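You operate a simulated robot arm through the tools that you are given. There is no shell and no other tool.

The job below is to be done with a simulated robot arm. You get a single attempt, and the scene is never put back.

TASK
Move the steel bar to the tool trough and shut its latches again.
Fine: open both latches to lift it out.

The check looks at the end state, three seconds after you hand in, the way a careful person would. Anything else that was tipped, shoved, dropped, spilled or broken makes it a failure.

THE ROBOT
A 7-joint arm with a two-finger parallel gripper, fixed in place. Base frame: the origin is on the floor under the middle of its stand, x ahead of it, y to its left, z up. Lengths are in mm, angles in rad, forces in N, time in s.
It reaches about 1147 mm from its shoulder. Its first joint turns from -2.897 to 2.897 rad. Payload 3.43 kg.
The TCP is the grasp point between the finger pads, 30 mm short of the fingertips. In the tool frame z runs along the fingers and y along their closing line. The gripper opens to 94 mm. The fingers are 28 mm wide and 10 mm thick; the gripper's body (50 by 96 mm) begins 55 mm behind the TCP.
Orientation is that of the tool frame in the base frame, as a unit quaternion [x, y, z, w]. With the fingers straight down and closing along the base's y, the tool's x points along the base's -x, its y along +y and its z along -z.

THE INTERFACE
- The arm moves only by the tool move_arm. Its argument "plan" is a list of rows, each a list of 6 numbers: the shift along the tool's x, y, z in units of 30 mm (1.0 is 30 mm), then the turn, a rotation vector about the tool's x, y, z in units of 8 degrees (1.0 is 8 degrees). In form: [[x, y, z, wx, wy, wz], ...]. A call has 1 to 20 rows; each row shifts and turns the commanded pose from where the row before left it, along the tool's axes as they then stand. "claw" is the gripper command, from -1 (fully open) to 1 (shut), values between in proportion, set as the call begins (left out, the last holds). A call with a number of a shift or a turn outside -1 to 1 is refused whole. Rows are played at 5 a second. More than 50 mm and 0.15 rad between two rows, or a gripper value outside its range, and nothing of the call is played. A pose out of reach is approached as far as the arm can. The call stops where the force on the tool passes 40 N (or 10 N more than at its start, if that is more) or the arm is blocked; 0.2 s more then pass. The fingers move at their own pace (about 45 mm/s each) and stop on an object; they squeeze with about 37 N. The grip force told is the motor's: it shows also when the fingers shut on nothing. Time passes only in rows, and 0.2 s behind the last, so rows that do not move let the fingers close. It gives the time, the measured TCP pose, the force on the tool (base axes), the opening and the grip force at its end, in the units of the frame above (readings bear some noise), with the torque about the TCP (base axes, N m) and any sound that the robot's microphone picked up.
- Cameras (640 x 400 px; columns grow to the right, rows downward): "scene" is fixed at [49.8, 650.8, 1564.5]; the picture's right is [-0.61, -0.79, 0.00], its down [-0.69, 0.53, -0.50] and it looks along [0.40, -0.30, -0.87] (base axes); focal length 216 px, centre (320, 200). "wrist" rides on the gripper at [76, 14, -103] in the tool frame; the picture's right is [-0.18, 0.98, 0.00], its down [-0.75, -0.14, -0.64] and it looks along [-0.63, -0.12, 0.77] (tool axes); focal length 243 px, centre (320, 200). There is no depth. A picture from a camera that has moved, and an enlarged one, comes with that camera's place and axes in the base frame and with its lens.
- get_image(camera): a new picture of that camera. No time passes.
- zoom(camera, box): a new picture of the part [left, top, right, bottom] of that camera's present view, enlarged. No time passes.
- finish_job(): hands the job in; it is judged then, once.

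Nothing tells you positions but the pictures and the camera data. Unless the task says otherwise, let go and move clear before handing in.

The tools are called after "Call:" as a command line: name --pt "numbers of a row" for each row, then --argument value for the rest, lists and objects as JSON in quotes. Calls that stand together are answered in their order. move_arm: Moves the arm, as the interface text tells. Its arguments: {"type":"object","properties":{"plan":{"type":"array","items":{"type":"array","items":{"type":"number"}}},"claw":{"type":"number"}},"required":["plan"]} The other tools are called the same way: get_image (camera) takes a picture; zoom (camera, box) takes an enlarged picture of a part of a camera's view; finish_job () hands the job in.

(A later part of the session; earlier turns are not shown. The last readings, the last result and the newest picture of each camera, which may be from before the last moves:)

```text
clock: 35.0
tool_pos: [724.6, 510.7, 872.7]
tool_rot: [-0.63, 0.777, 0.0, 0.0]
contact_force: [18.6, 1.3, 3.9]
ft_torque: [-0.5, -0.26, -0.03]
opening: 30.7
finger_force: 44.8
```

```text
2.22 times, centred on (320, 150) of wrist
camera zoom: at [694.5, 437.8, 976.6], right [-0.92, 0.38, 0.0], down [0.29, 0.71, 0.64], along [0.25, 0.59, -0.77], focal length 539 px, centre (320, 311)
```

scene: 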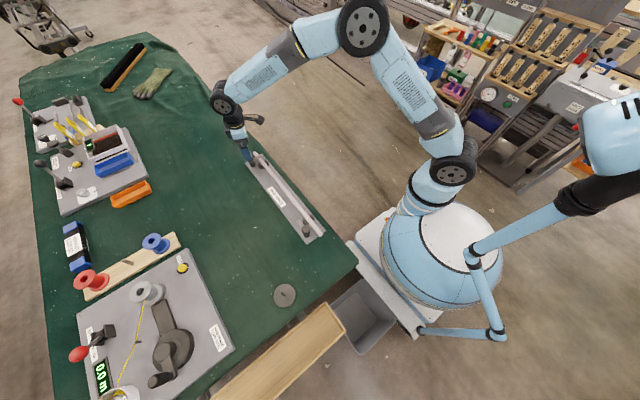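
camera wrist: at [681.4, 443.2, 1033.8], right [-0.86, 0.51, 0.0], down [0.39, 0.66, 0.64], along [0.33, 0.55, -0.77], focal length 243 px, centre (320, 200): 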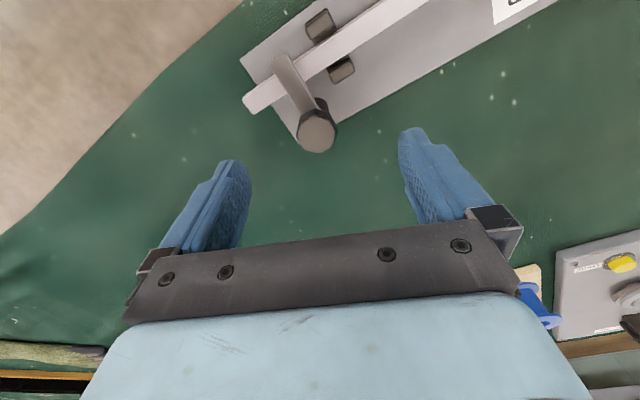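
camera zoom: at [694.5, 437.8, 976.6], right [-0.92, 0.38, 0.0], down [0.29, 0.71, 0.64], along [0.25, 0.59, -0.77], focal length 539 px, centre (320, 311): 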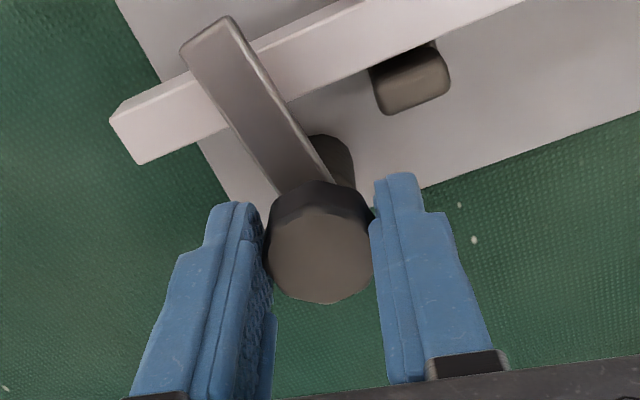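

The far arm turns freely with the hand in the same sense (toward +x). I'll ease the side load and keep turning.

Call:
move_arm --pt "0.0 -0.05 0 0 0 0" --pt "0 0 0 0 0 -0.5" --pt "0 0 0 0 0 -0.5" --pt "0 0 0 0 0 -0.5" --pt "0 0 0 0 0 -0.5" --pt "0 0 0 0 0 -0.5" --pt "0 0 0 0 0 -0.5" --pt "0 0 0 0 0 0"

Call:
zoom --camera "wrist" --box '[180, 20, 420, 200]'

```text
clock: 36.8
tool_pos: [725.3, 510.4, 874.5]
tool_rot: [0.778, -0.629, 0.001, -0.001]
contact_force: [17.3, 0.2, 8.1]
ft_torque: [0.44, -0.22, -0.05]
opening: 30.6
finger_force: 45.1
```

```text
2.22 times, centred on (300, 110) of wrist
camera zoom: at [727.1, 432.0, 976.7], right [-1.0, -0.03, 0.0], down [-0.02, 0.77, 0.64], along [-0.02, 0.64, -0.77], focal length 539 px, centre (364, 400)
```

zoom: 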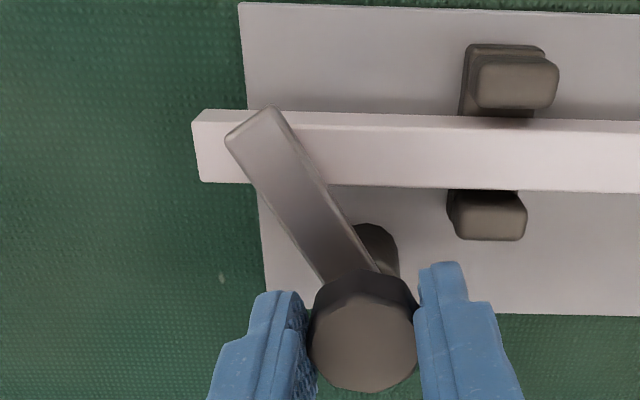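

It is swinging well, with some +x side load. I'll ease it again and continue about 32°.

Call:
move_arm --pt "0.01 -0.05 0 0 0 0" --pt "0 0 0 0 0 -0.5" --pt "0 0 0 0 0 -0.5" --pt "0 0 0 0 0 -0.5" --pt "0 0 0 0 0 -0.5" --pt "0 0 0 0 0 -0.5" --pt "0 0 0 0 0 -0.5" --pt "0 0 0 0 0 -0.5" --pt "0 0 0 0 0 -0.5" --pt "0 0 0 0 0 0"

Call:
zoom --camera "wrist" --box '[180, 20, 420, 200]'

```text
clock: 39.0
tool_pos: [726.5, 511.6, 874.0]
tool_rot: [0.921, -0.389, 0.001, 0.0]
contact_force: [10.7, 3.2, 3.4]
ft_torque: [0.16, -0.24, -0.04]
opening: 30.5
finger_force: 45.0
```

```text
2.22 times, centred on (300, 110) of wrist
camera zoom: at [768.9, 445.2, 976.6], right [-0.83, -0.55, 0.0], down [-0.42, 0.64, 0.64], along [-0.35, 0.54, -0.77], focal length 539 px, centre (364, 400)
```

zoom: 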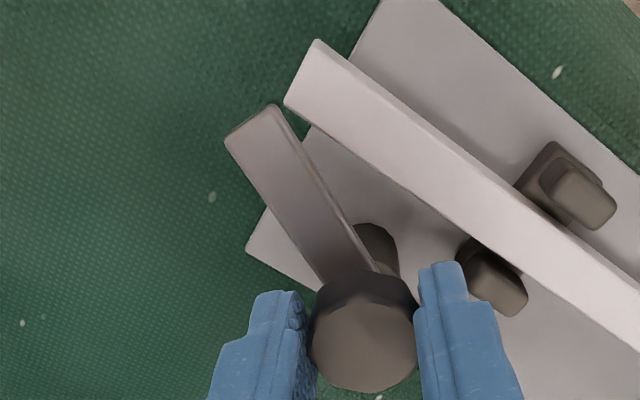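

The far arm is past the bar's end region and nearly clear. Continuing another 24°.

Call:
move_arm --pt "0.01 -0.03 0 0 0 0" --pt "0 0 0 0 0 -0.5" --pt "0 0 0 0 0 -0.5" --pt "0 0 0 0 0 -0.5" --pt "0 0 0 0 0 -0.5" --pt "0 0 0 0 0 -0.5" --pt "0 0 0 0 0 -0.5" --pt "0 0 0 0 0 0"

Call:
zoom --camera "wrist" --box '[180, 20, 420, 200]'

```text
clock: 40.8
tool_pos: [727.0, 511.7, 873.3]
tool_rot: [0.982, -0.19, -0.001, 0.0]
contact_force: [9.7, 10.6, 3.1]
ft_torque: [0.3, -0.58, -0.02]
opening: 30.5
finger_force: 44.9
```

```text
2.22 times, centred on (300, 110) of wrist
camera zoom: at [792.0, 468.8, 976.5], right [-0.54, -0.84, 0.0], down [-0.65, 0.41, 0.64], along [-0.54, 0.35, -0.77], focal length 539 px, centre (364, 400)
```

zoom: 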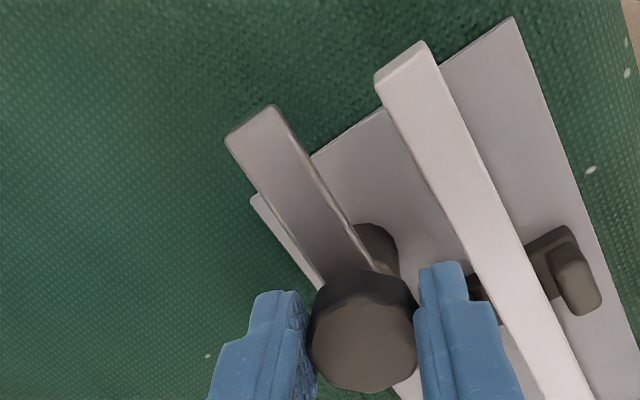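

The far latch arm is parallel to the bar and clear of it. I'll release, lift, and check both latches.

Call:
move_arm --pt "0 0 0 0 0 0" --pt "0 0 0 0 0 0" --pt "0 0 0 0 0 0" --pt "0 0 -0.7 0 0 0" --pt "0 0 -0.9 0 0 0" --pt "0 0 -0.9 0 0 0" --pt "0 0 -0.9 0 0 0" --pt "0 0 0 0 0 0" --claw -0.2

Call:
get_image --camera "wrist"

Call:
zoom --camera "wrist" --box '[240, 20, 420, 160]'

```text
clock: 42.6
tool_pos: [727.0, 511.2, 975.4]
tool_rot: [0.982, -0.191, 0.0, 0.0]
contact_force: [0.0, -0.5, 0.2]
ft_torque: [-0.01, 0.02, 0.02]
opening: 56.4
finger_force: 0.0
```

```text
taken
camera wrist: at [791.7, 468.6, 1078.3], right [-0.54, -0.84, 0.0], down [-0.65, 0.41, 0.64], along [-0.54, 0.35, -0.77], focal length 243 px, centre (320, 200)
```

wrist: 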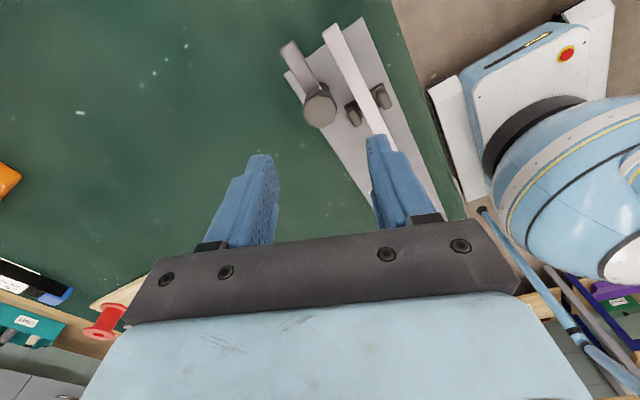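

```text
2.86 times, centred on (330, 90) of wrist
camera zoom: at [791.7, 468.6, 1078.3], right [-0.54, -0.84, 0.0], down [-0.65, 0.41, 0.64], along [-0.54, 0.35, -0.77], focal length 693 px, centre (291, 514)
```

zoom: 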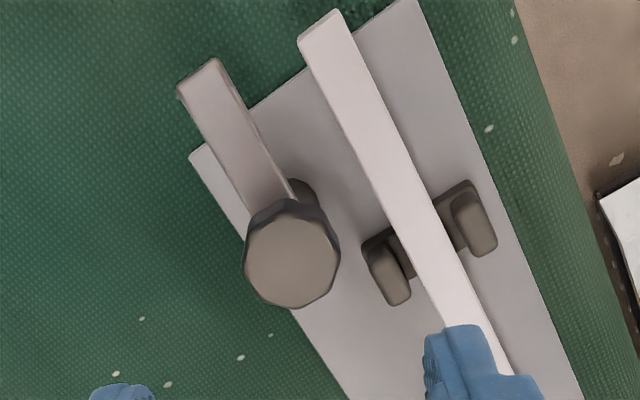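

Both latches are open. The bar runs from about x 270 to 766 at y≈473.5, so its middle is near x≈518; I'll turn the hand back to its original heading and move above the middle.

Call:
move_arm --pt "0 0 0 0 0 0.9875" --pt "0 0 0 0 0 0.9875" --pt "0 0 0 0 0 0.9875" --pt "0 0 0 0 0 0.9875" --pt "0 0 0 0 0 0.9875" --pt "0 0 0 0 0 0.9875" --pt "0 0 0 0 0 0.9875" --pt "0 0 0 0 0 0.9875" --pt "0 0 0 0 0 0.9875" --pt "0 0 0 0 0 0.9875" --pt "0 0 0 0 0 0.9875" --pt "0 0 0 0 0 0.9875" --pt "0 0 0 0 0 0.9875" --pt "0 0 0 0 0 0.9875" --pt "0 0 0 0 0 0.9875" --pt "0 0 0 0 0 0.9875" --pt "0 0 0 0 0 0.9875" --pt "0 0 0 0 0 0.9875" --pt "0 0 0 0 0 0.9875" --pt "0 0 0 0 0 0.9875"

Call:
move_arm --pt "0.871 -0.156 0.229 0 0 0" --pt "0.871 -0.156 0.229 0 0 0" --pt "0.871 -0.156 0.229 0 0 0" --pt "0.871 -0.156 0.229 0 0 0" --pt "0.871 -0.156 0.229 0 0 0" --pt "0.871 -0.156 0.229 0 0 0" --pt "0.871 -0.156 0.229 0 0 0" --pt "0.871 -0.156 0.229 0 0 0" --pt "0 0 0 0 0 0"

Call:
get_image --camera "wrist"

Call:
get_image --camera "scene"

```text
clock: 46.8
tool_pos: [728.7, 510.8, 975.4]
tool_rot: [0.001, 1.0, 0.0, 0.0]
contact_force: [-0.4, 0.8, 0.4]
ft_torque: [-0.02, -0.01, -0.03]
opening: 56.6
finger_force: 0.2
```

```text
clock: 48.8
tool_pos: [518.8, 473.1, 919.5]
tool_rot: [0.0, 1.0, 0.0, 0.0]
contact_force: [-0.1, 0.9, 0.0]
ft_torque: [-0.01, 0.01, 0.01]
opening: 56.4
finger_force: 0.0
```

```text
taken
camera wrist: at [442.1, 486.2, 1023.6], right [0.18, 0.98, 0.0], down [0.75, -0.14, 0.64], along [0.63, -0.12, -0.77], focal length 243 px, centre (320, 200)
```

wrist: 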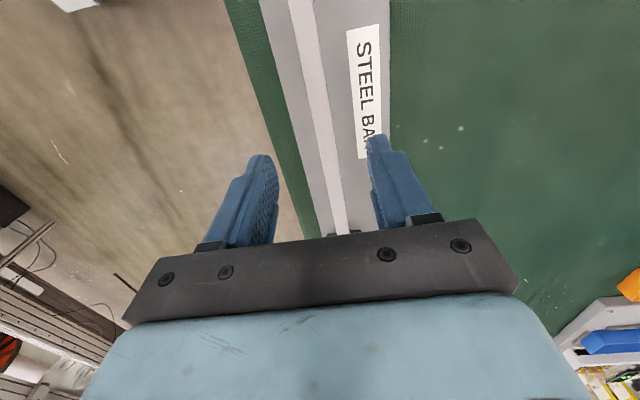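

```text
taken
```

scene: 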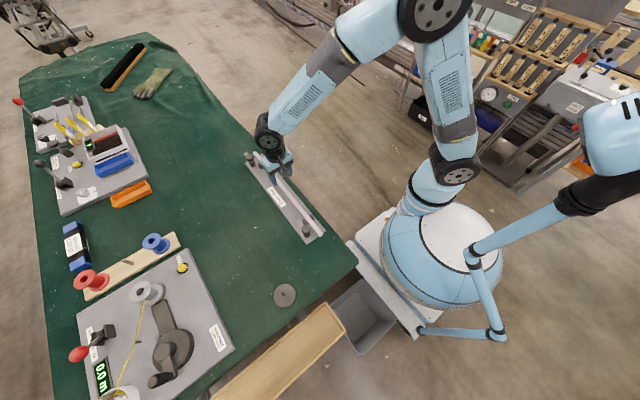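

I'm above the middle of the bar with both fingers straddling it. I'll zoom to check that the bar is centred between the fingers.

Call:
zoom --camera "wrist" --box '[230, 60, 410, 200]'

```text
2.86 times, centred on (320, 130) of wrist
camera zoom: at [442.1, 486.2, 1023.6], right [0.18, 0.98, 0.0], down [0.75, -0.14, 0.64], along [0.63, -0.12, -0.77], focal length 693 px, centre (320, 400)
```

zoom: 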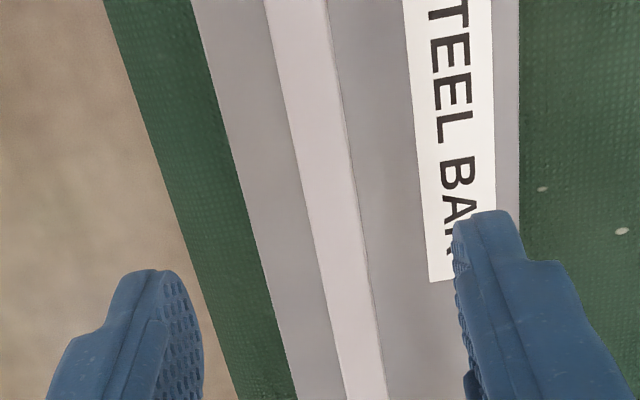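

The bar is centred to within about 1.4 mm; I'll correct that and descend so the fingertips stop just above the bar's underside, then close on it.

Call:
move_arm --pt "0 0.045 0.5 0 0 0" --pt "0 0 0.6 0 0 0" --pt "0 0 0.6 0 0 0" --pt "0 0 0.65 0 0 0" --pt "0 0 0 0 0 0"

Call:
zoom --camera "wrist" --box '[230, 90, 410, 250]'

```text
clock: 50.0
tool_pos: [518.7, 474.6, 849.5]
tool_rot: [0.0, 1.0, 0.0, 0.0]
contact_force: [0.0, 0.0, 0.1]
ft_torque: [-0.02, 0.01, 0.03]
opening: 56.3
finger_force: 0.1
```

```text
2.50 times, centred on (320, 170) of wrist
camera zoom: at [441.7, 487.1, 953.2], right [0.18, 0.98, 0.0], down [0.75, -0.14, 0.64], along [0.63, -0.12, -0.77], focal length 606 px, centre (320, 275)
```

zoom: 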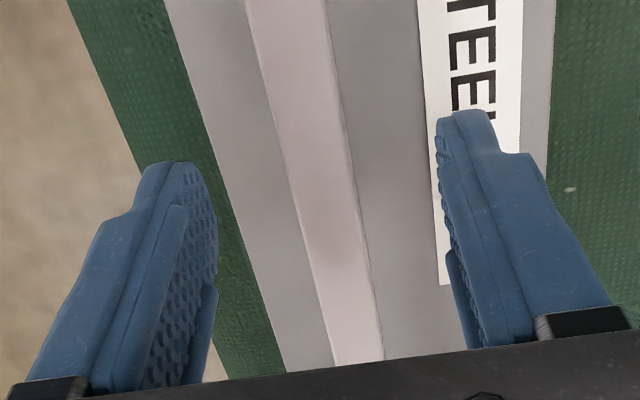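

The fingers straddle the bar with no contact. Closing on it now.

Call:
move_arm --pt "0 0 0 0 0 0" --pt "0 0 0 0 0 0" --pt "0 0 0 0 0 0" --pt "0 0 0 0 0 0" --pt "0 0 0 0 0 0" --claw 1

Call:
zoom --camera "wrist" --box '[230, 90, 410, 250]'

```text
clock: 51.2
tool_pos: [519.2, 473.6, 850.8]
tool_rot: [0.0, 1.0, 0.0, 0.0]
contact_force: [0.6, 3.1, 0.5]
ft_torque: [0.1, -0.08, -0.02]
opening: 14.6
finger_force: 37.3
```

```text
2.50 times, centred on (320, 170) of wrist
camera zoom: at [441.8, 487.3, 953.4], right [0.18, 0.98, 0.0], down [0.75, -0.14, 0.64], along [0.63, -0.12, -0.77], focal length 606 px, centre (320, 275)
```

zoom: 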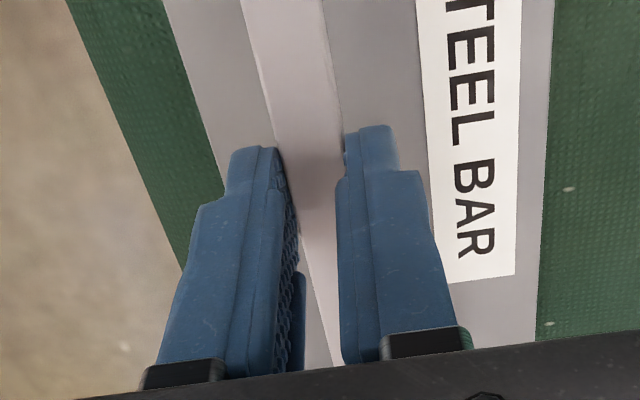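

The bar is gripped (opening 14.6 mm). I'll lift gently by about 12 mm and check the load and that it comes out level.

Call:
move_arm --pt "0 0 -0.1 0 0 0" --pt "0 0 -0.15 0 0 0" --pt "0 0 -0.15 0 0 0" --pt "0 0 0 0 0 0"

Call:
get_image --camera "wrist"

Call:
zoom --camera "scene" --box '[240, 140, 340, 250]'

```text
clock: 52.2
tool_pos: [518.1, 475.0, 861.3]
tool_rot: [0.001, 1.0, 0.0, 0.001]
contact_force: [0.0, 0.5, -8.6]
ft_torque: [0.02, 0.01, 0.01]
opening: 14.9
finger_force: 37.0
```

```text
taken
camera wrist: at [441.4, 487.5, 965.2], right [0.18, 0.98, 0.0], down [0.75, -0.14, 0.64], along [0.63, -0.12, -0.77], focal length 243 px, centre (320, 200)
```

wrist: 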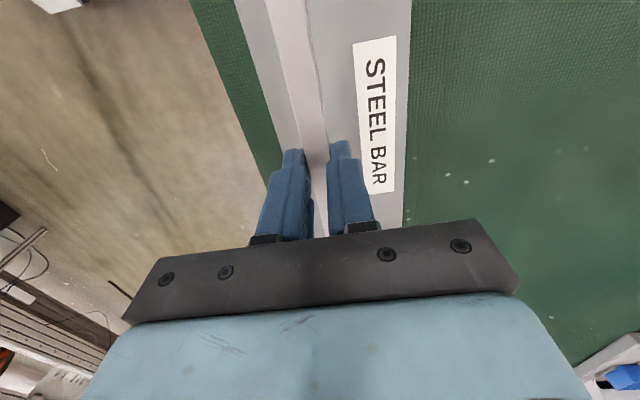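

```text
3.64 times, centred on (290, 195) of scene
camera zoom: at [49.8, 650.8, 1564.5], right [-0.61, -0.79, 0.0], down [-0.69, 0.53, -0.5], along [0.4, -0.3, -0.87], focal length 787 px, centre (429, 218)
```

zoom: 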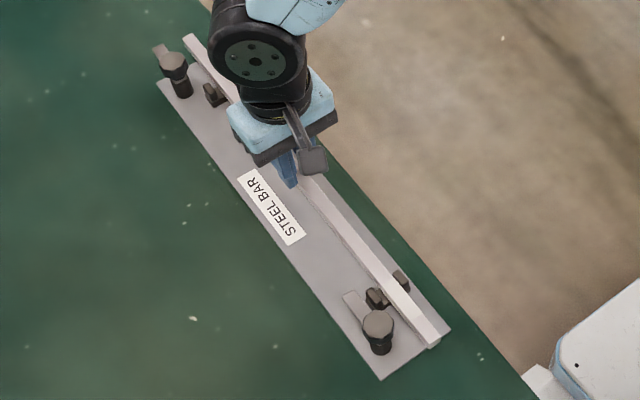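

The bar is held level and balanced (8.6 N, almost no torque) and clears the cradles. I'll lift it well above everything.

Call:
move_arm --pt "0 0 -0.5 0 0 0" --pt "0 0 -0.7 0 0 0" --pt "0 0 -0.8 0 0 0" --pt "0 0 -0.8 0 0 0" --pt "0 0 -0.8 0 0 0" --pt "0 0 -0.8 0 0 0" --pt "0 0 -0.8 0 0 0" --pt "0 0 -0.6 0 0 0" --pt "0 0 -0.4 0 0 0" --pt "0 0 0 0 0 0"

Call:
get_image --camera "scene"

Call:
get_image --camera "wrist"

```text
clock: 54.4
tool_pos: [517.6, 475.4, 1048.1]
tool_rot: [0.0, 1.0, 0.0, 0.0]
contact_force: [-1.3, 0.1, -9.2]
ft_torque: [0.03, 0.0, 0.01]
opening: 14.9
finger_force: 37.5
```

```text
taken
```

scene: 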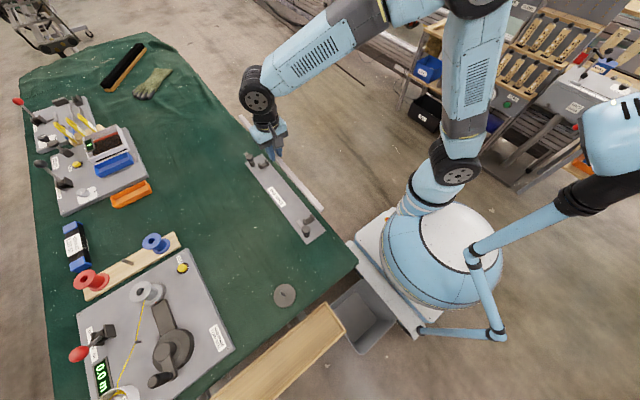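

```text
taken
camera wrist: at [441.2, 488.1, 1150.9], right [0.18, 0.98, 0.0], down [0.75, -0.14, 0.64], along [0.63, -0.12, -0.77], focal length 243 px, centre (320, 200)
```

wrist: 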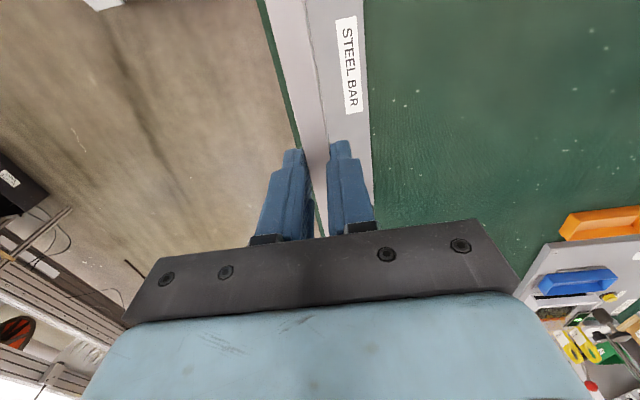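

The bar is well clear. Now I'll turn the hand 90° so the bar lies along y, in easy steps.

Call:
move_arm --pt "0 0 0 0 0 -0.4" --pt "0 0 0 0 0 -0.7" --pt "0 0 0 0 0 -0.8" --pt "0 0 0 0 0 -0.8" --pt "0 0 0 0 0 -0.8" --pt "0 0 0 0 0 -0.8" --pt "0 0 0 0 0 -0.8" --pt "0 0 0 0 0 -0.8" --pt "0 0 0 0 0 -0.8" --pt "0 0 0 0 0 -0.8" --pt "0 0 0 0 0 -0.8" --pt "0 0 0 0 0 -0.8" --pt "0 0 0 0 0 -0.8" --pt "0 0 0 0 0 -0.7" --pt "0 0 0 0 0 -0.45" --pt "0 0 0 0 0 -0.2" --pt "0 0 0 0 0 0"

Call:
get_image --camera "scene"

Call:
get_image --camera "wrist"

```text
clock: 58.0
tool_pos: [518.4, 475.2, 1046.9]
tool_rot: [0.708, -0.706, 0.0, 0.0]
contact_force: [0.5, -0.2, -9.5]
ft_torque: [-0.03, -0.02, -0.02]
opening: 15.0
finger_force: 37.0
```

```text
taken
```

scene: 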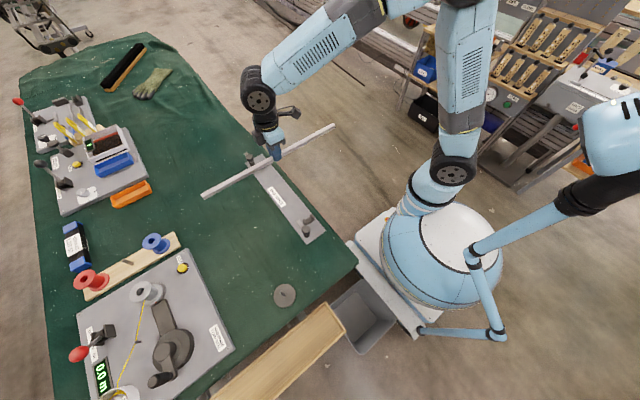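

```text
taken
camera wrist: at [503.9, 397.7, 1150.9], right [-0.98, 0.18, 0.0], down [0.14, 0.75, 0.64], along [0.12, 0.63, -0.77], focal length 243 px, centre (320, 200)
```

wrist: 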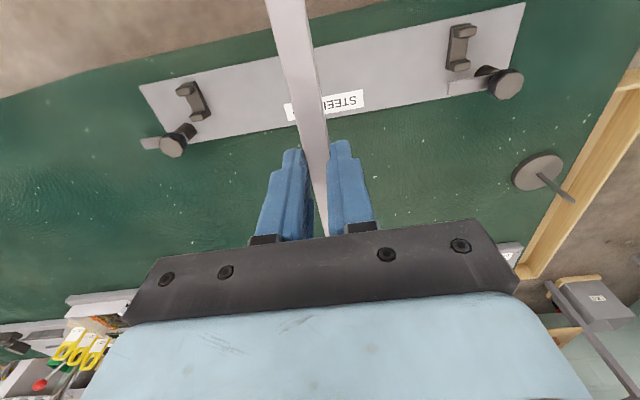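

The bar lies along y now and is held steadily. Next I'll carry it over to above the trough's middle at about (40, 868), staying high.

Call:
move_arm --pt "-0.3 0.4 0 0 0 0" --pt "-0.6 0.7 0 0 0 0" --pt "-0.69 0.84 0 0 0 0" --pt "-0.69 0.84 0 0 0 0" --pt "-0.69 0.84 0 0 0 0" --pt "-0.69 0.84 0 0 0 0" --pt "-0.69 0.84 0 0 0 0" --pt "-0.69 0.84 0 0 0 0" --pt "-0.69 0.84 0 0 0 0" --pt "-0.69 0.84 0 0 0 0" --pt "-0.69 0.84 0 0 0 0" --pt "-0.69 0.84 0 0 0 0" --pt "-0.69 0.84 0 0 0 0" --pt "-0.69 0.84 0 0 0 0" --pt "-0.69 0.84 0 0 0 0" --pt "-0.69 0.84 0 0 0 0" --pt "-0.69 0.84 0 0 0 0" --pt "-0.69 0.84 0 0 0 0" --pt "-0.69 0.84 0 0 0 0" --pt "-0.47 0.55 0 0 0 0"

Call:
get_image --camera "wrist"

Call:
get_image --camera "scene"

```text
clock: 62.2
tool_pos: [40.4, 867.5, 1047.3]
tool_rot: [-0.707, 0.707, 0.0, 0.0]
contact_force: [0.8, 0.7, -8.8]
ft_torque: [0.01, 0.01, 0.02]
opening: 14.9
finger_force: 37.3
```

```text
taken
camera wrist: at [25.0, 789.8, 1151.3], right [-0.98, 0.18, 0.0], down [0.14, 0.75, 0.64], along [0.12, 0.63, -0.77], focal length 243 px, centre (320, 200)
```

wrist: 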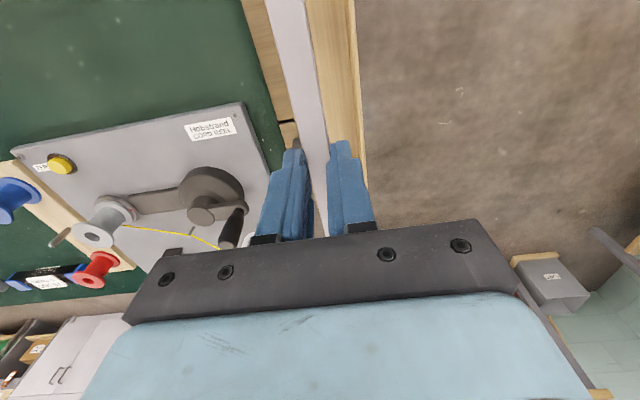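

```text
taken
```

scene: 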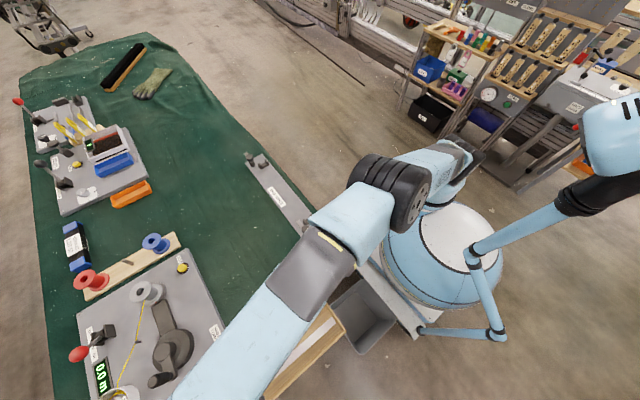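

The bar is above the trough. I'll zoom to verify the sideways alignment of the bar over the trough.

Call:
zoom --camera "wrist" --box '[220, 0, 400, 160]'

Call:
zoom --camera "scene" --box '[200, 280, 400, 400]'

```text
2.50 times, centred on (310, 80) of wrist
camera zoom: at [25.0, 789.8, 1151.3], right [-0.98, 0.18, 0.0], down [0.14, 0.75, 0.64], along [0.12, 0.63, -0.77], focal length 606 px, centre (345, 500)
```

zoom: 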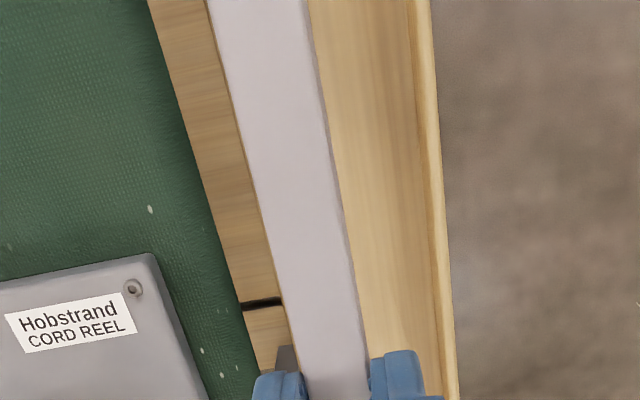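

```text
3.20 times, centred on (300, 340) of scene
camera zoom: at [49.8, 650.8, 1564.5], right [-0.61, -0.79, 0.0], down [-0.69, 0.53, -0.5], along [0.4, -0.3, -0.87], focal length 692 px, centre (384, -248)
```

zoom: 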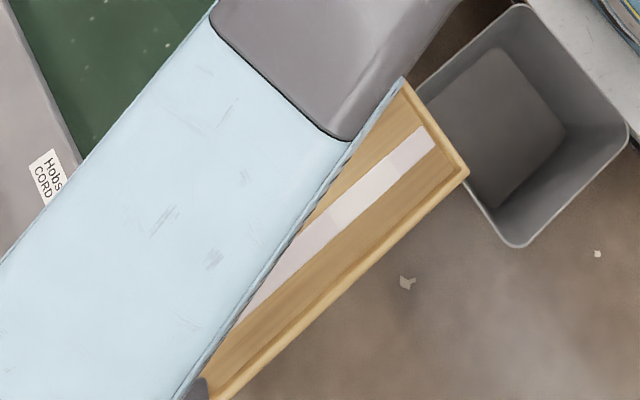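

The bar lies over the trough with about 14 mm of room at each end by my estimate. I'll lower it to just above the rim and check both ends before going in.

Call:
move_arm --pt "0 0 0.4 0 0 0" --pt "0 0 0.7 0 0 0" --pt "0 0 0.8 0 0 0" --pt "0 0 0.8 0 0 0" --pt "0 0 0.8 0 0 0" --pt "0 0 0.8 0 0 0" --pt "0 0 0.8 0 0 0" --pt "0 0 0.8 0 0 0" --pt "0 0 0.8 0 0 0" --pt "0 0 0.7 0 0 0" --pt "0 0 0.4 0 0 0" --pt "0 0 0.2 0 0 0" --pt "0 0 0 0 0 0"

Call:
get_image --camera "wrist"

Call:
get_image --camera "scene"

Call:
zoom --camera "scene" --box '[260, 270, 400, 400]'

```text
clock: 65.0
tool_pos: [40.7, 867.9, 808.0]
tool_rot: [-0.707, 0.707, -0.001, 0.0]
contact_force: [0.2, -0.3, -8.8]
ft_torque: [0.01, -0.02, 0.0]
opening: 14.8
finger_force: 36.9
```

```text
taken
camera wrist: at [25.4, 790.5, 911.4], right [-0.98, 0.18, 0.0], down [0.14, 0.75, 0.64], along [0.12, 0.63, -0.77], focal length 243 px, centre (320, 200)
```

wrist: 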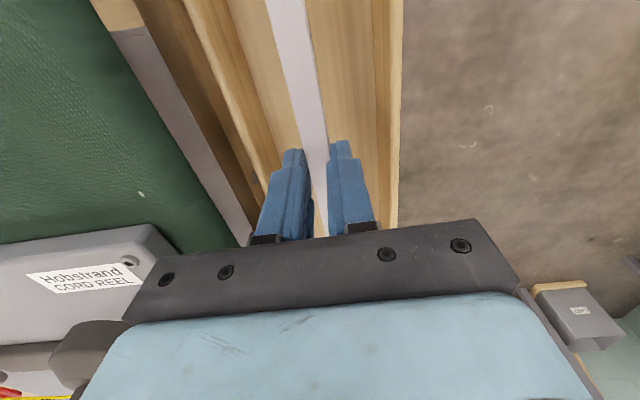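

```text
taken
```

scene: 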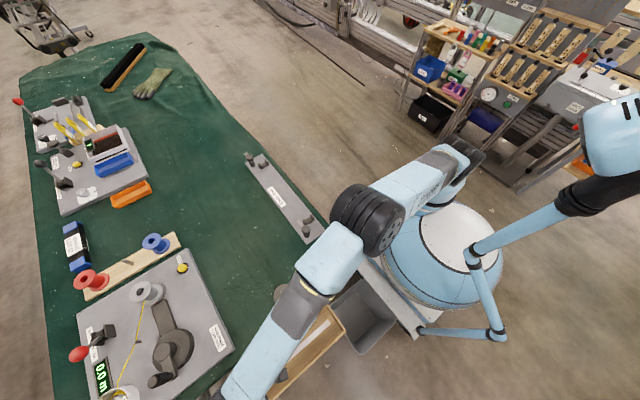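

```text
3.08 times, centred on (330, 335) of scene
camera zoom: at [49.8, 650.8, 1564.5], right [-0.61, -0.79, 0.0], down [-0.69, 0.53, -0.5], along [0.4, -0.3, -0.87], focal length 666 px, centre (289, -215)
```

zoom: 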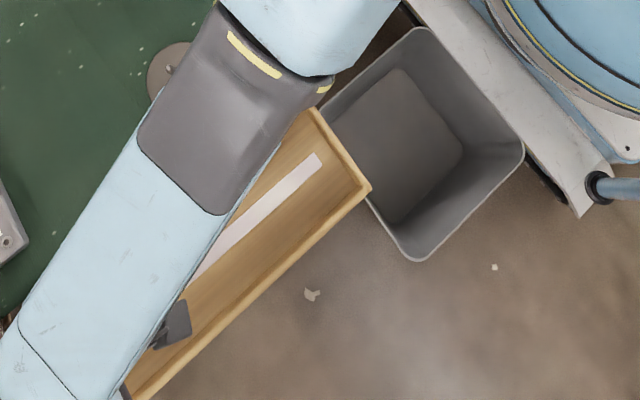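

The bar's near end shows about 20 mm of room inside the trough's end wall. I'll shift it 2.5 mm toward the near end to balance both ends and lower it into the trough.

Call:
move_arm --pt "0.083 0 0 0 0 0" --pt "0 0 0.4 0 0 0" --pt "0 0 0.4 0 0 0" --pt "0 0 0.4 0 0 0" --pt "0 0 0.4 0 0 0" --pt "0 0 0 0 0 0"

Call:
get_image --camera "wrist"

Call:
zoom --camera "scene" --box '[260, 270, 400, 400]'

```text
clock: 66.4
tool_pos: [37.7, 866.2, 759.8]
tool_rot: [-0.707, 0.707, 0.001, -0.001]
contact_force: [0.7, -0.3, -9.5]
ft_torque: [-0.01, 0.0, -0.01]
opening: 14.8
finger_force: 37.2
```

```text
taken
camera wrist: at [24.7, 788.4, 863.3], right [-0.98, 0.18, 0.0], down [0.14, 0.75, 0.64], along [0.12, 0.63, -0.77], focal length 243 px, centre (320, 200)
```

wrist: 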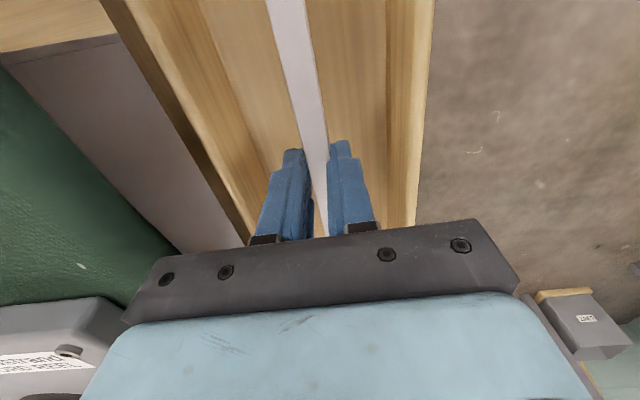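

```text
3.08 times, centred on (330, 335) of scene
camera zoom: at [49.8, 650.8, 1564.5], right [-0.61, -0.79, 0.0], down [-0.69, 0.53, -0.5], along [0.4, -0.3, -0.87], focal length 666 px, centre (289, -215)
```

zoom: 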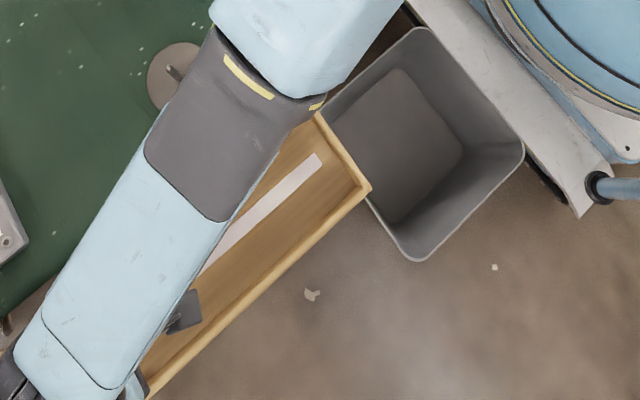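

The bar is going in straight with the walls clear on both sides. I'll lower in small steps until I feel the floor.

Call:
move_arm --pt "0 0 0.12 0 0 0" --pt "0 0 0.12 0 0 0" --pt "0 0 0.12 0 0 0" --pt "0 0 0.12 0 0 0" --pt "0 0 0 0 0 0"

Call:
zoom --camera "wrist" --box '[100, 0, 460, 230]'

```text
clock: 67.6
tool_pos: [39.7, 865.3, 745.0]
tool_rot: [-0.707, 0.708, 0.0, 0.0]
contact_force: [-0.9, 0.0, -8.0]
ft_torque: [-0.05, 0.02, 0.01]
opening: 14.8
finger_force: 36.8
```

```text
1.74 times, centred on (280, 115) of wrist
camera zoom: at [24.7, 788.3, 848.5], right [-0.98, 0.18, 0.0], down [0.14, 0.75, 0.64], along [0.12, 0.63, -0.77], focal length 422 px, centre (390, 348)
```

zoom: 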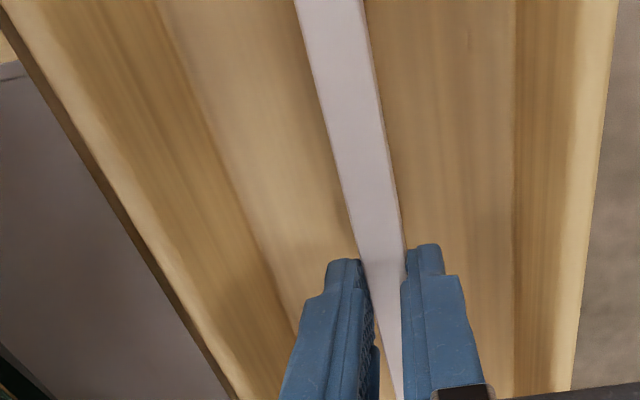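

Still only the bar's weight on the tool. Continuing down in 2 mm steps.

Call:
move_arm --pt "0 0 0.07 0 0 0" --pt "0 0 0.07 0 0 0" --pt "0 0 0 0 0 0"

Call:
move_arm --pt "0 0 0.07 0 0 0" --pt "0 0 0.07 0 0 0" --pt "0 0 0 0 0 0"

```text
clock: 68.4
tool_pos: [39.6, 864.7, 740.8]
tool_rot: [0.708, -0.707, 0.0, 0.0]
contact_force: [-0.5, 0.2, -9.0]
ft_torque: [-0.05, 0.03, -0.02]
opening: 14.6
finger_force: 37.2
```

```text
clock: 69.2
tool_pos: [40.1, 864.7, 737.2]
tool_rot: [0.707, -0.707, 0.0, 0.001]
contact_force: [-0.3, 0.5, -8.6]
ft_torque: [0.01, -0.01, -0.01]
opening: 14.8
finger_force: 37.1
```

Call:
move_arm --pt "0 0 0.05 0 0 0" --pt "0 0 0.05 0 0 0" --pt "0 0 0 0 0 0"

Call:
move_arm --pt "0 0 0.05 0 0 0" --pt "0 0 0.05 0 0 0" --pt "0 0 0 0 0 0"

Call:
zoom --camera "wrist" --box '[100, 0, 460, 230]'

```text
clock: 70.0
tool_pos: [39.9, 865.2, 733.5]
tool_rot: [0.707, -0.707, -0.001, 0.0]
contact_force: [-0.3, 0.0, -9.4]
ft_torque: [-0.02, 0.0, 0.03]
opening: 14.7
finger_force: 37.4
```

```text
clock: 70.8
tool_pos: [39.2, 864.8, 731.3]
tool_rot: [0.707, -0.707, 0.0, 0.001]
contact_force: [-0.4, -0.3, -5.8]
ft_torque: [0.42, 0.0, -0.01]
opening: 14.7
finger_force: 37.0
```

```text
1.74 times, centred on (280, 115) of wrist
camera zoom: at [24.9, 787.9, 834.6], right [-0.98, 0.18, 0.0], down [0.14, 0.75, 0.64], along [0.12, 0.63, -0.77], focal length 422 px, centre (390, 348)
```

zoom: 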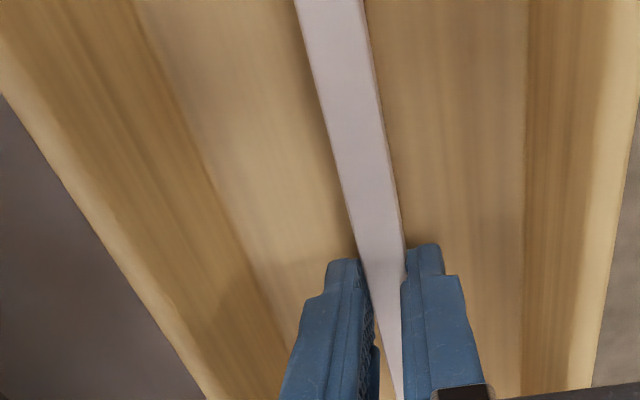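

The load is starting to come off (and a torque shows the far end touched first), so the bar has reached the trough floor. I'll lower a touch more to seat it before releasing.

Call:
move_arm --pt "0 0 0.04 0 0 0" --pt "0 0 0 0 0 0"

Call:
move_arm --pt "0 0 0.03 0 0 0" --pt "0 0 0 0 0 0"

```text
clock: 71.4
tool_pos: [40.0, 865.3, 730.4]
tool_rot: [-0.707, 0.707, 0.0, 0.0]
contact_force: [0.4, -2.1, 9.3]
ft_torque: [-1.19, 0.03, 0.0]
opening: 14.8
finger_force: 36.4
```

```text
clock: 72.0
tool_pos: [40.5, 864.9, 731.0]
tool_rot: [-0.707, 0.707, 0.0, 0.001]
contact_force: [1.7, -6.8, 24.2]
ft_torque: [-0.93, -0.07, 0.02]
opening: 14.6
finger_force: 36.9
```

The bar is seated on the floor (tool is now pushing lightly). I'll ease up a millimetre and open the fingers only partway, to stay inside the trough walls.

Call:
move_arm --pt "0 0 -0.05 0 0 0" --pt "0 0 0 0 0 0"

Call:
move_arm --pt "0 0 0 0 0 0" --pt "0 0 0 0 0 0" --pt "0 0 0 0 0 0" --claw 0.3

Call:
zoom --camera "wrist" --box '[100, 0, 460, 230]'

```text
clock: 72.6
tool_pos: [40.2, 864.2, 730.3]
tool_rot: [0.707, -0.707, 0.0, 0.0]
contact_force: [1.8, -3.0, 15.4]
ft_torque: [0.96, -0.04, 0.04]
opening: 14.9
finger_force: 37.0
```

```text
clock: 73.4
tool_pos: [40.1, 865.2, 730.0]
tool_rot: [-0.707, 0.707, -0.001, 0.0]
contact_force: [-0.2, -0.6, 0.6]
ft_torque: [0.01, -0.02, 0.0]
opening: 33.2
finger_force: 0.0
```

```text
1.74 times, centred on (280, 115) of wrist
camera zoom: at [24.6, 787.9, 833.7], right [-0.98, 0.18, 0.0], down [0.14, 0.75, 0.64], along [0.12, 0.63, -0.77], focal length 422 px, centre (390, 348)
```

zoom: 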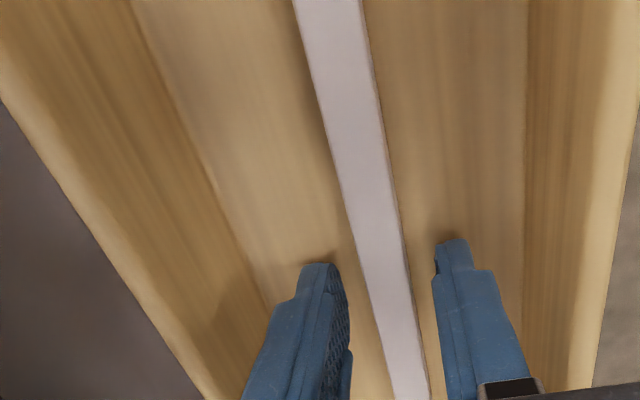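

The bar is released and lies on the trough floor between the walls. I'll rise straight up and verify with pictures.

Call:
move_arm --pt "0 0 -0.3 0 0 0" --pt "0 0 -0.5 0 0 0" --pt "0 0 -0.8 0 0 0" --pt "0 0 -0.9 0 0 0" --pt "0 0 -0.9 0 0 0" --pt "0 0 -0.9 0 0 0" --pt "0 0 -0.9 0 0 0" --pt "0 0 -0.9 0 0 0" --pt "0 0 -0.9 0 0 0" --pt "0 0 -0.9 0 0 0" --pt "0 0 -0.9 0 0 0" --pt "0 0 -0.9 0 0 0" --pt "0 0 -0.9 0 0 0" --pt "0 0 0 0 0 0"

Call:
get_image --camera "wrist"

Call:
get_image --camera "scene"

```text
clock: 76.4
tool_pos: [38.4, 864.0, 1049.9]
tool_rot: [0.708, -0.706, 0.0, -0.001]
contact_force: [0.1, -0.2, -0.2]
ft_torque: [0.02, -0.03, 0.0]
opening: 33.0
finger_force: 0.1
```

```text
taken
camera wrist: at [24.5, 787.1, 1152.7], right [-0.98, 0.18, 0.0], down [0.14, 0.75, 0.64], along [0.12, 0.63, -0.77], focal length 243 px, centre (320, 200)
```

wrist: 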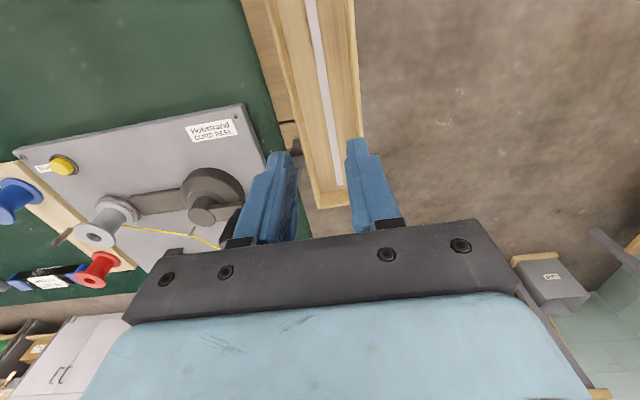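

```text
taken
```

scene: 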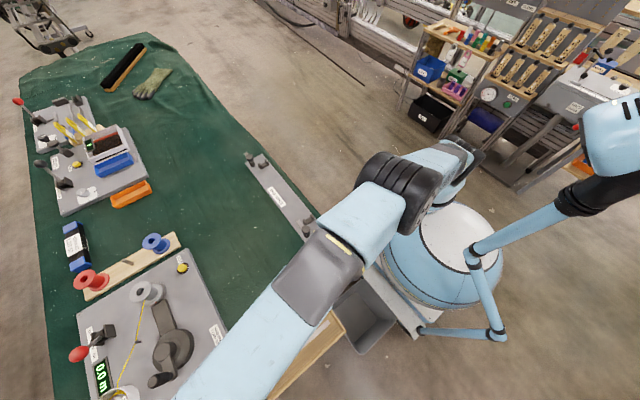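

Call:
zoom --camera "wrist" --box '[240, 80, 420, 220]'

Call:
zoom --camera "scene" --box '[260, 270, 400, 400]'

```text
2.86 times, centred on (330, 150) of wrist
camera zoom: at [24.5, 787.1, 1152.7], right [-0.98, 0.18, 0.0], down [0.14, 0.75, 0.64], along [0.12, 0.63, -0.77], focal length 693 px, centre (291, 343)
```

zoom: 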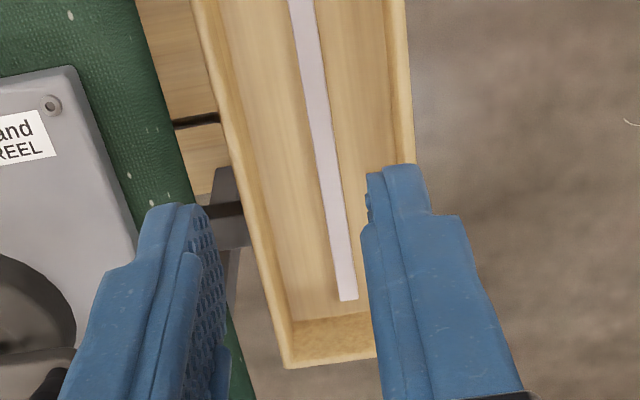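

```text
3.08 times, centred on (330, 335) of scene
camera zoom: at [49.8, 650.8, 1564.5], right [-0.61, -0.79, 0.0], down [-0.69, 0.53, -0.5], along [0.4, -0.3, -0.87], focal length 666 px, centre (289, -215)
```

zoom: 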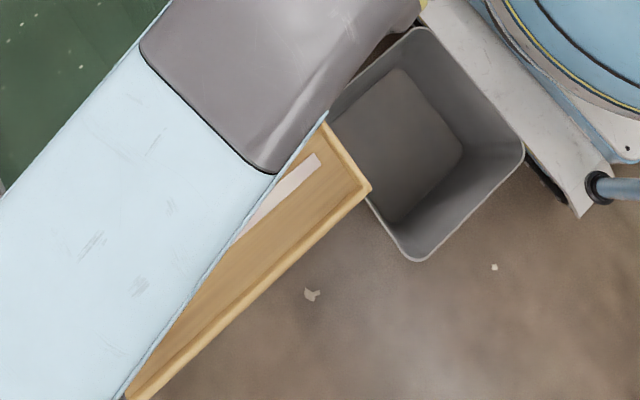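

The bar lies flat and fully inside the trough with room at both ends. Now I'll return to the near latch to shut it.

Call:
move_arm --pt "0.783 -0.607 0.1 0 0 0" --pt "0.783 -0.607 0.1 0 0 0" --pt "0.783 -0.607 0.1 0 0 0" --pt "0.783 -0.607 0.1 0 0 0" --pt "0.783 -0.607 0.1 0 0 0" --pt "0.783 -0.607 0.1 0 0 0" --pt "0.783 -0.607 0.1 0 0 0" --pt "0.783 -0.607 0.1 0 0 0" --pt "0.783 -0.607 0.1 0 0 0" --pt "0.783 -0.607 0.1 0 0 0" --pt "0.783 -0.607 0.1 0 0 0" --pt "0.783 -0.607 0.1 0 0 0" --pt "0.783 -0.607 0.1 0 0 0" --pt "0.783 -0.607 0.1 0 0 0" --pt "0.783 -0.607 0.1 0 0 0" --pt "0 0 0 0 0 0" --claw -1

Call:
move_arm --pt "0 0 0.3 0 0 -0.875" --pt "0 0 0.3 0 0 -0.875" --pt "0 0 0.3 0 0 -0.875" --pt "0 0 0.3 0 0 -0.875" --pt "0 0 0.3 0 0 -0.875" --pt "0 0 0.3 0 0 -0.875" --pt "0 0 0.2 0 0 -0.875" --pt "0 0 0 0 0 -0.875" --pt "0 0 0 0 0 -0.875" --pt "0 0 0 0 0 -0.875" --pt "0 0 0 0 0 0"

Call:
get_image --camera "wrist"

Call:
zoom --camera "wrist" --box '[240, 40, 400, 180]'

Call:
get_image --camera "scene"

```text
clock: 79.8
tool_pos: [313.4, 513.6, 1002.2]
tool_rot: [-0.707, 0.707, 0.001, -0.001]
contact_force: [0.3, 0.5, -0.3]
ft_torque: [0.0, 0.02, -0.02]
opening: 94.1
finger_force: 0.0
```

```text
clock: 82.2
tool_pos: [313.0, 512.8, 944.3]
tool_rot: [0.985, -0.173, 0.001, 0.0]
contact_force: [-0.7, -0.1, 0.8]
ft_torque: [-0.01, -0.02, -0.02]
opening: 94.1
finger_force: 0.0
```

```text
taken
camera wrist: at [379.6, 472.2, 1047.0], right [-0.51, -0.86, 0.0], down [-0.66, 0.39, 0.64], along [-0.55, 0.33, -0.77], focal length 243 px, centre (320, 200)
```

wrist: 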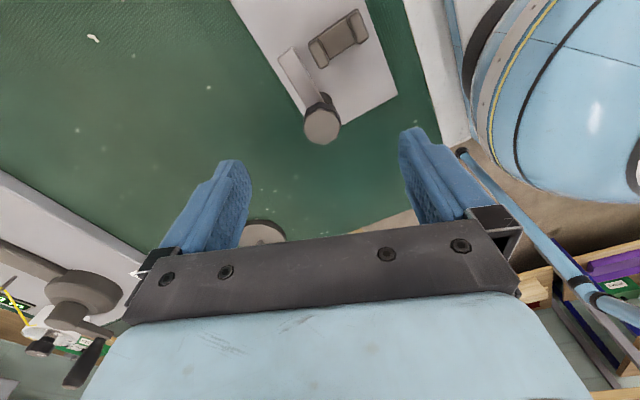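

```text
2.86 times, centred on (320, 110) of wrist
camera zoom: at [379.6, 472.2, 1047.0], right [-0.51, -0.86, 0.0], down [-0.66, 0.39, 0.64], along [-0.55, 0.33, -0.77], focal length 693 px, centre (320, 457)
```

zoom: 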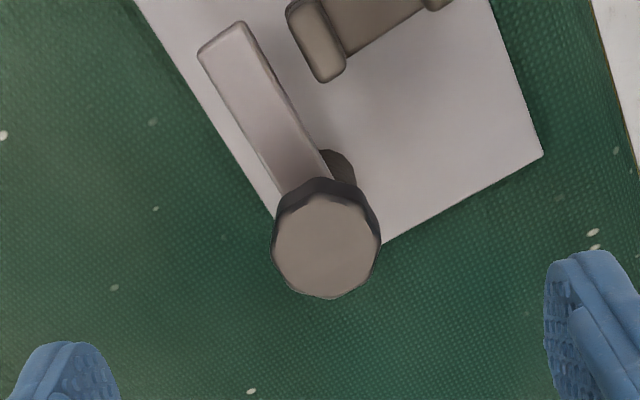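

```text
taken
```

scene: 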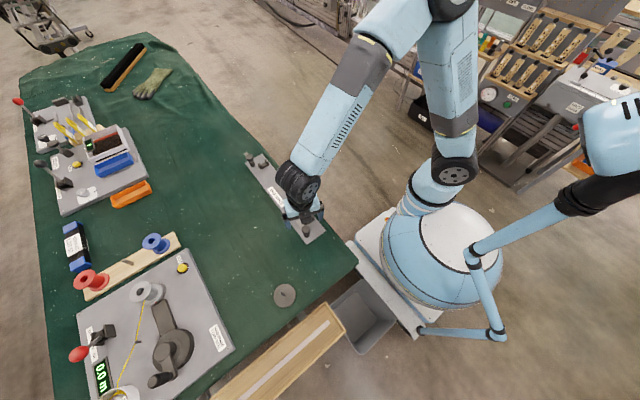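

The scene view shows the bar resting in the trough. The near knob is about 2 mm off the tool axis; I'll correct, descend, and grip it.

Call:
move_arm --pt "-0.051 0.054 0.5 0 0 0" --pt "0 0 0.6 0 0 0" --pt "0 0 0.6 0 0 0" --pt "0 0 0.64 0 0 0" --pt "0 0 0 0 0 0"

Call:
zoom --camera "wrist" --box '[220, 60, 420, 240]'

```text
clock: 83.4
tool_pos: [311.9, 511.9, 874.6]
tool_rot: [0.985, -0.172, 0.0, -0.001]
contact_force: [0.0, -0.2, -0.5]
ft_torque: [0.0, 0.01, 0.01]
opening: 94.1
finger_force: 0.0
```

```text
2.22 times, centred on (320, 150) of wrist
camera zoom: at [377.7, 471.3, 976.4], right [-0.51, -0.86, 0.0], down [-0.66, 0.39, 0.64], along [-0.55, 0.33, -0.77], focal length 539 px, centre (320, 311)
```

zoom: 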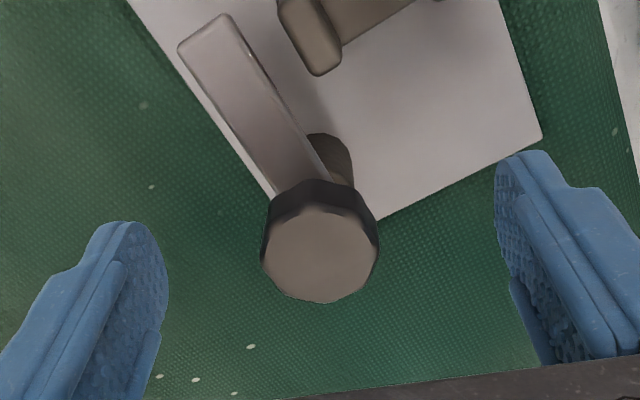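

Centred on the near knob. Closing, then I'll turn it back toward the closed position in small steps.

Call:
move_arm --pt "0 0 0 0 0 0" --pt "0 0 0 0 0 0" --pt "0 0 0 0 0 0" --pt "0 0 0 0 0 0" --pt "0 0 0 0 0 0" --pt "0 0 0 0 0 0" --claw 1

Call:
move_arm --pt "0 0 0 0 0 0.5" --pt "0 0 0 0 0 0.5" --pt "0 0 0 0 0 0.5" --pt "0 0 0 0 0 0.5" --pt "0 0 0 0 0 0.5" --pt "0 0 0 0 0 0.5" --pt "0 0 0 0 0 0"

Call:
zoom --camera "wrist" --box '[180, 20, 420, 200]'

```text
clock: 84.8
tool_pos: [311.0, 512.7, 872.5]
tool_rot: [0.985, -0.174, 0.0, 0.0]
contact_force: [2.6, 5.7, 0.5]
ft_torque: [0.21, 0.1, 0.0]
opening: 30.6
finger_force: 45.2
```

```text
clock: 86.4
tool_pos: [312.1, 512.3, 872.4]
tool_rot: [0.927, -0.376, -0.001, 0.0]
contact_force: [5.3, 9.2, 6.7]
ft_torque: [-0.08, -0.26, -0.03]
opening: 30.6
finger_force: 45.0
```

```text
2.22 times, centred on (300, 110) of wrist
camera zoom: at [355.7, 447.3, 976.6], right [-0.82, -0.58, 0.0], down [-0.44, 0.63, 0.64], along [-0.37, 0.52, -0.77], focal length 539 px, centre (364, 400)
```

zoom: 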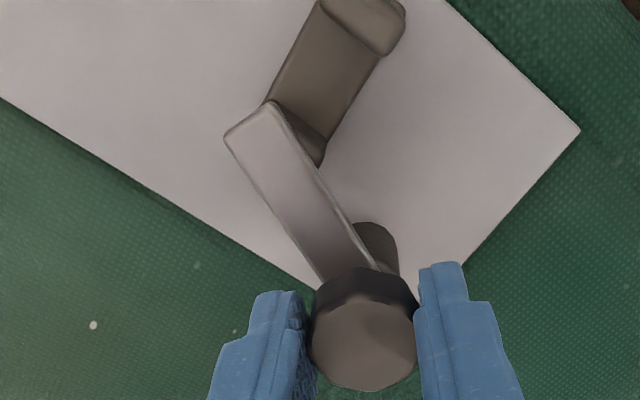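

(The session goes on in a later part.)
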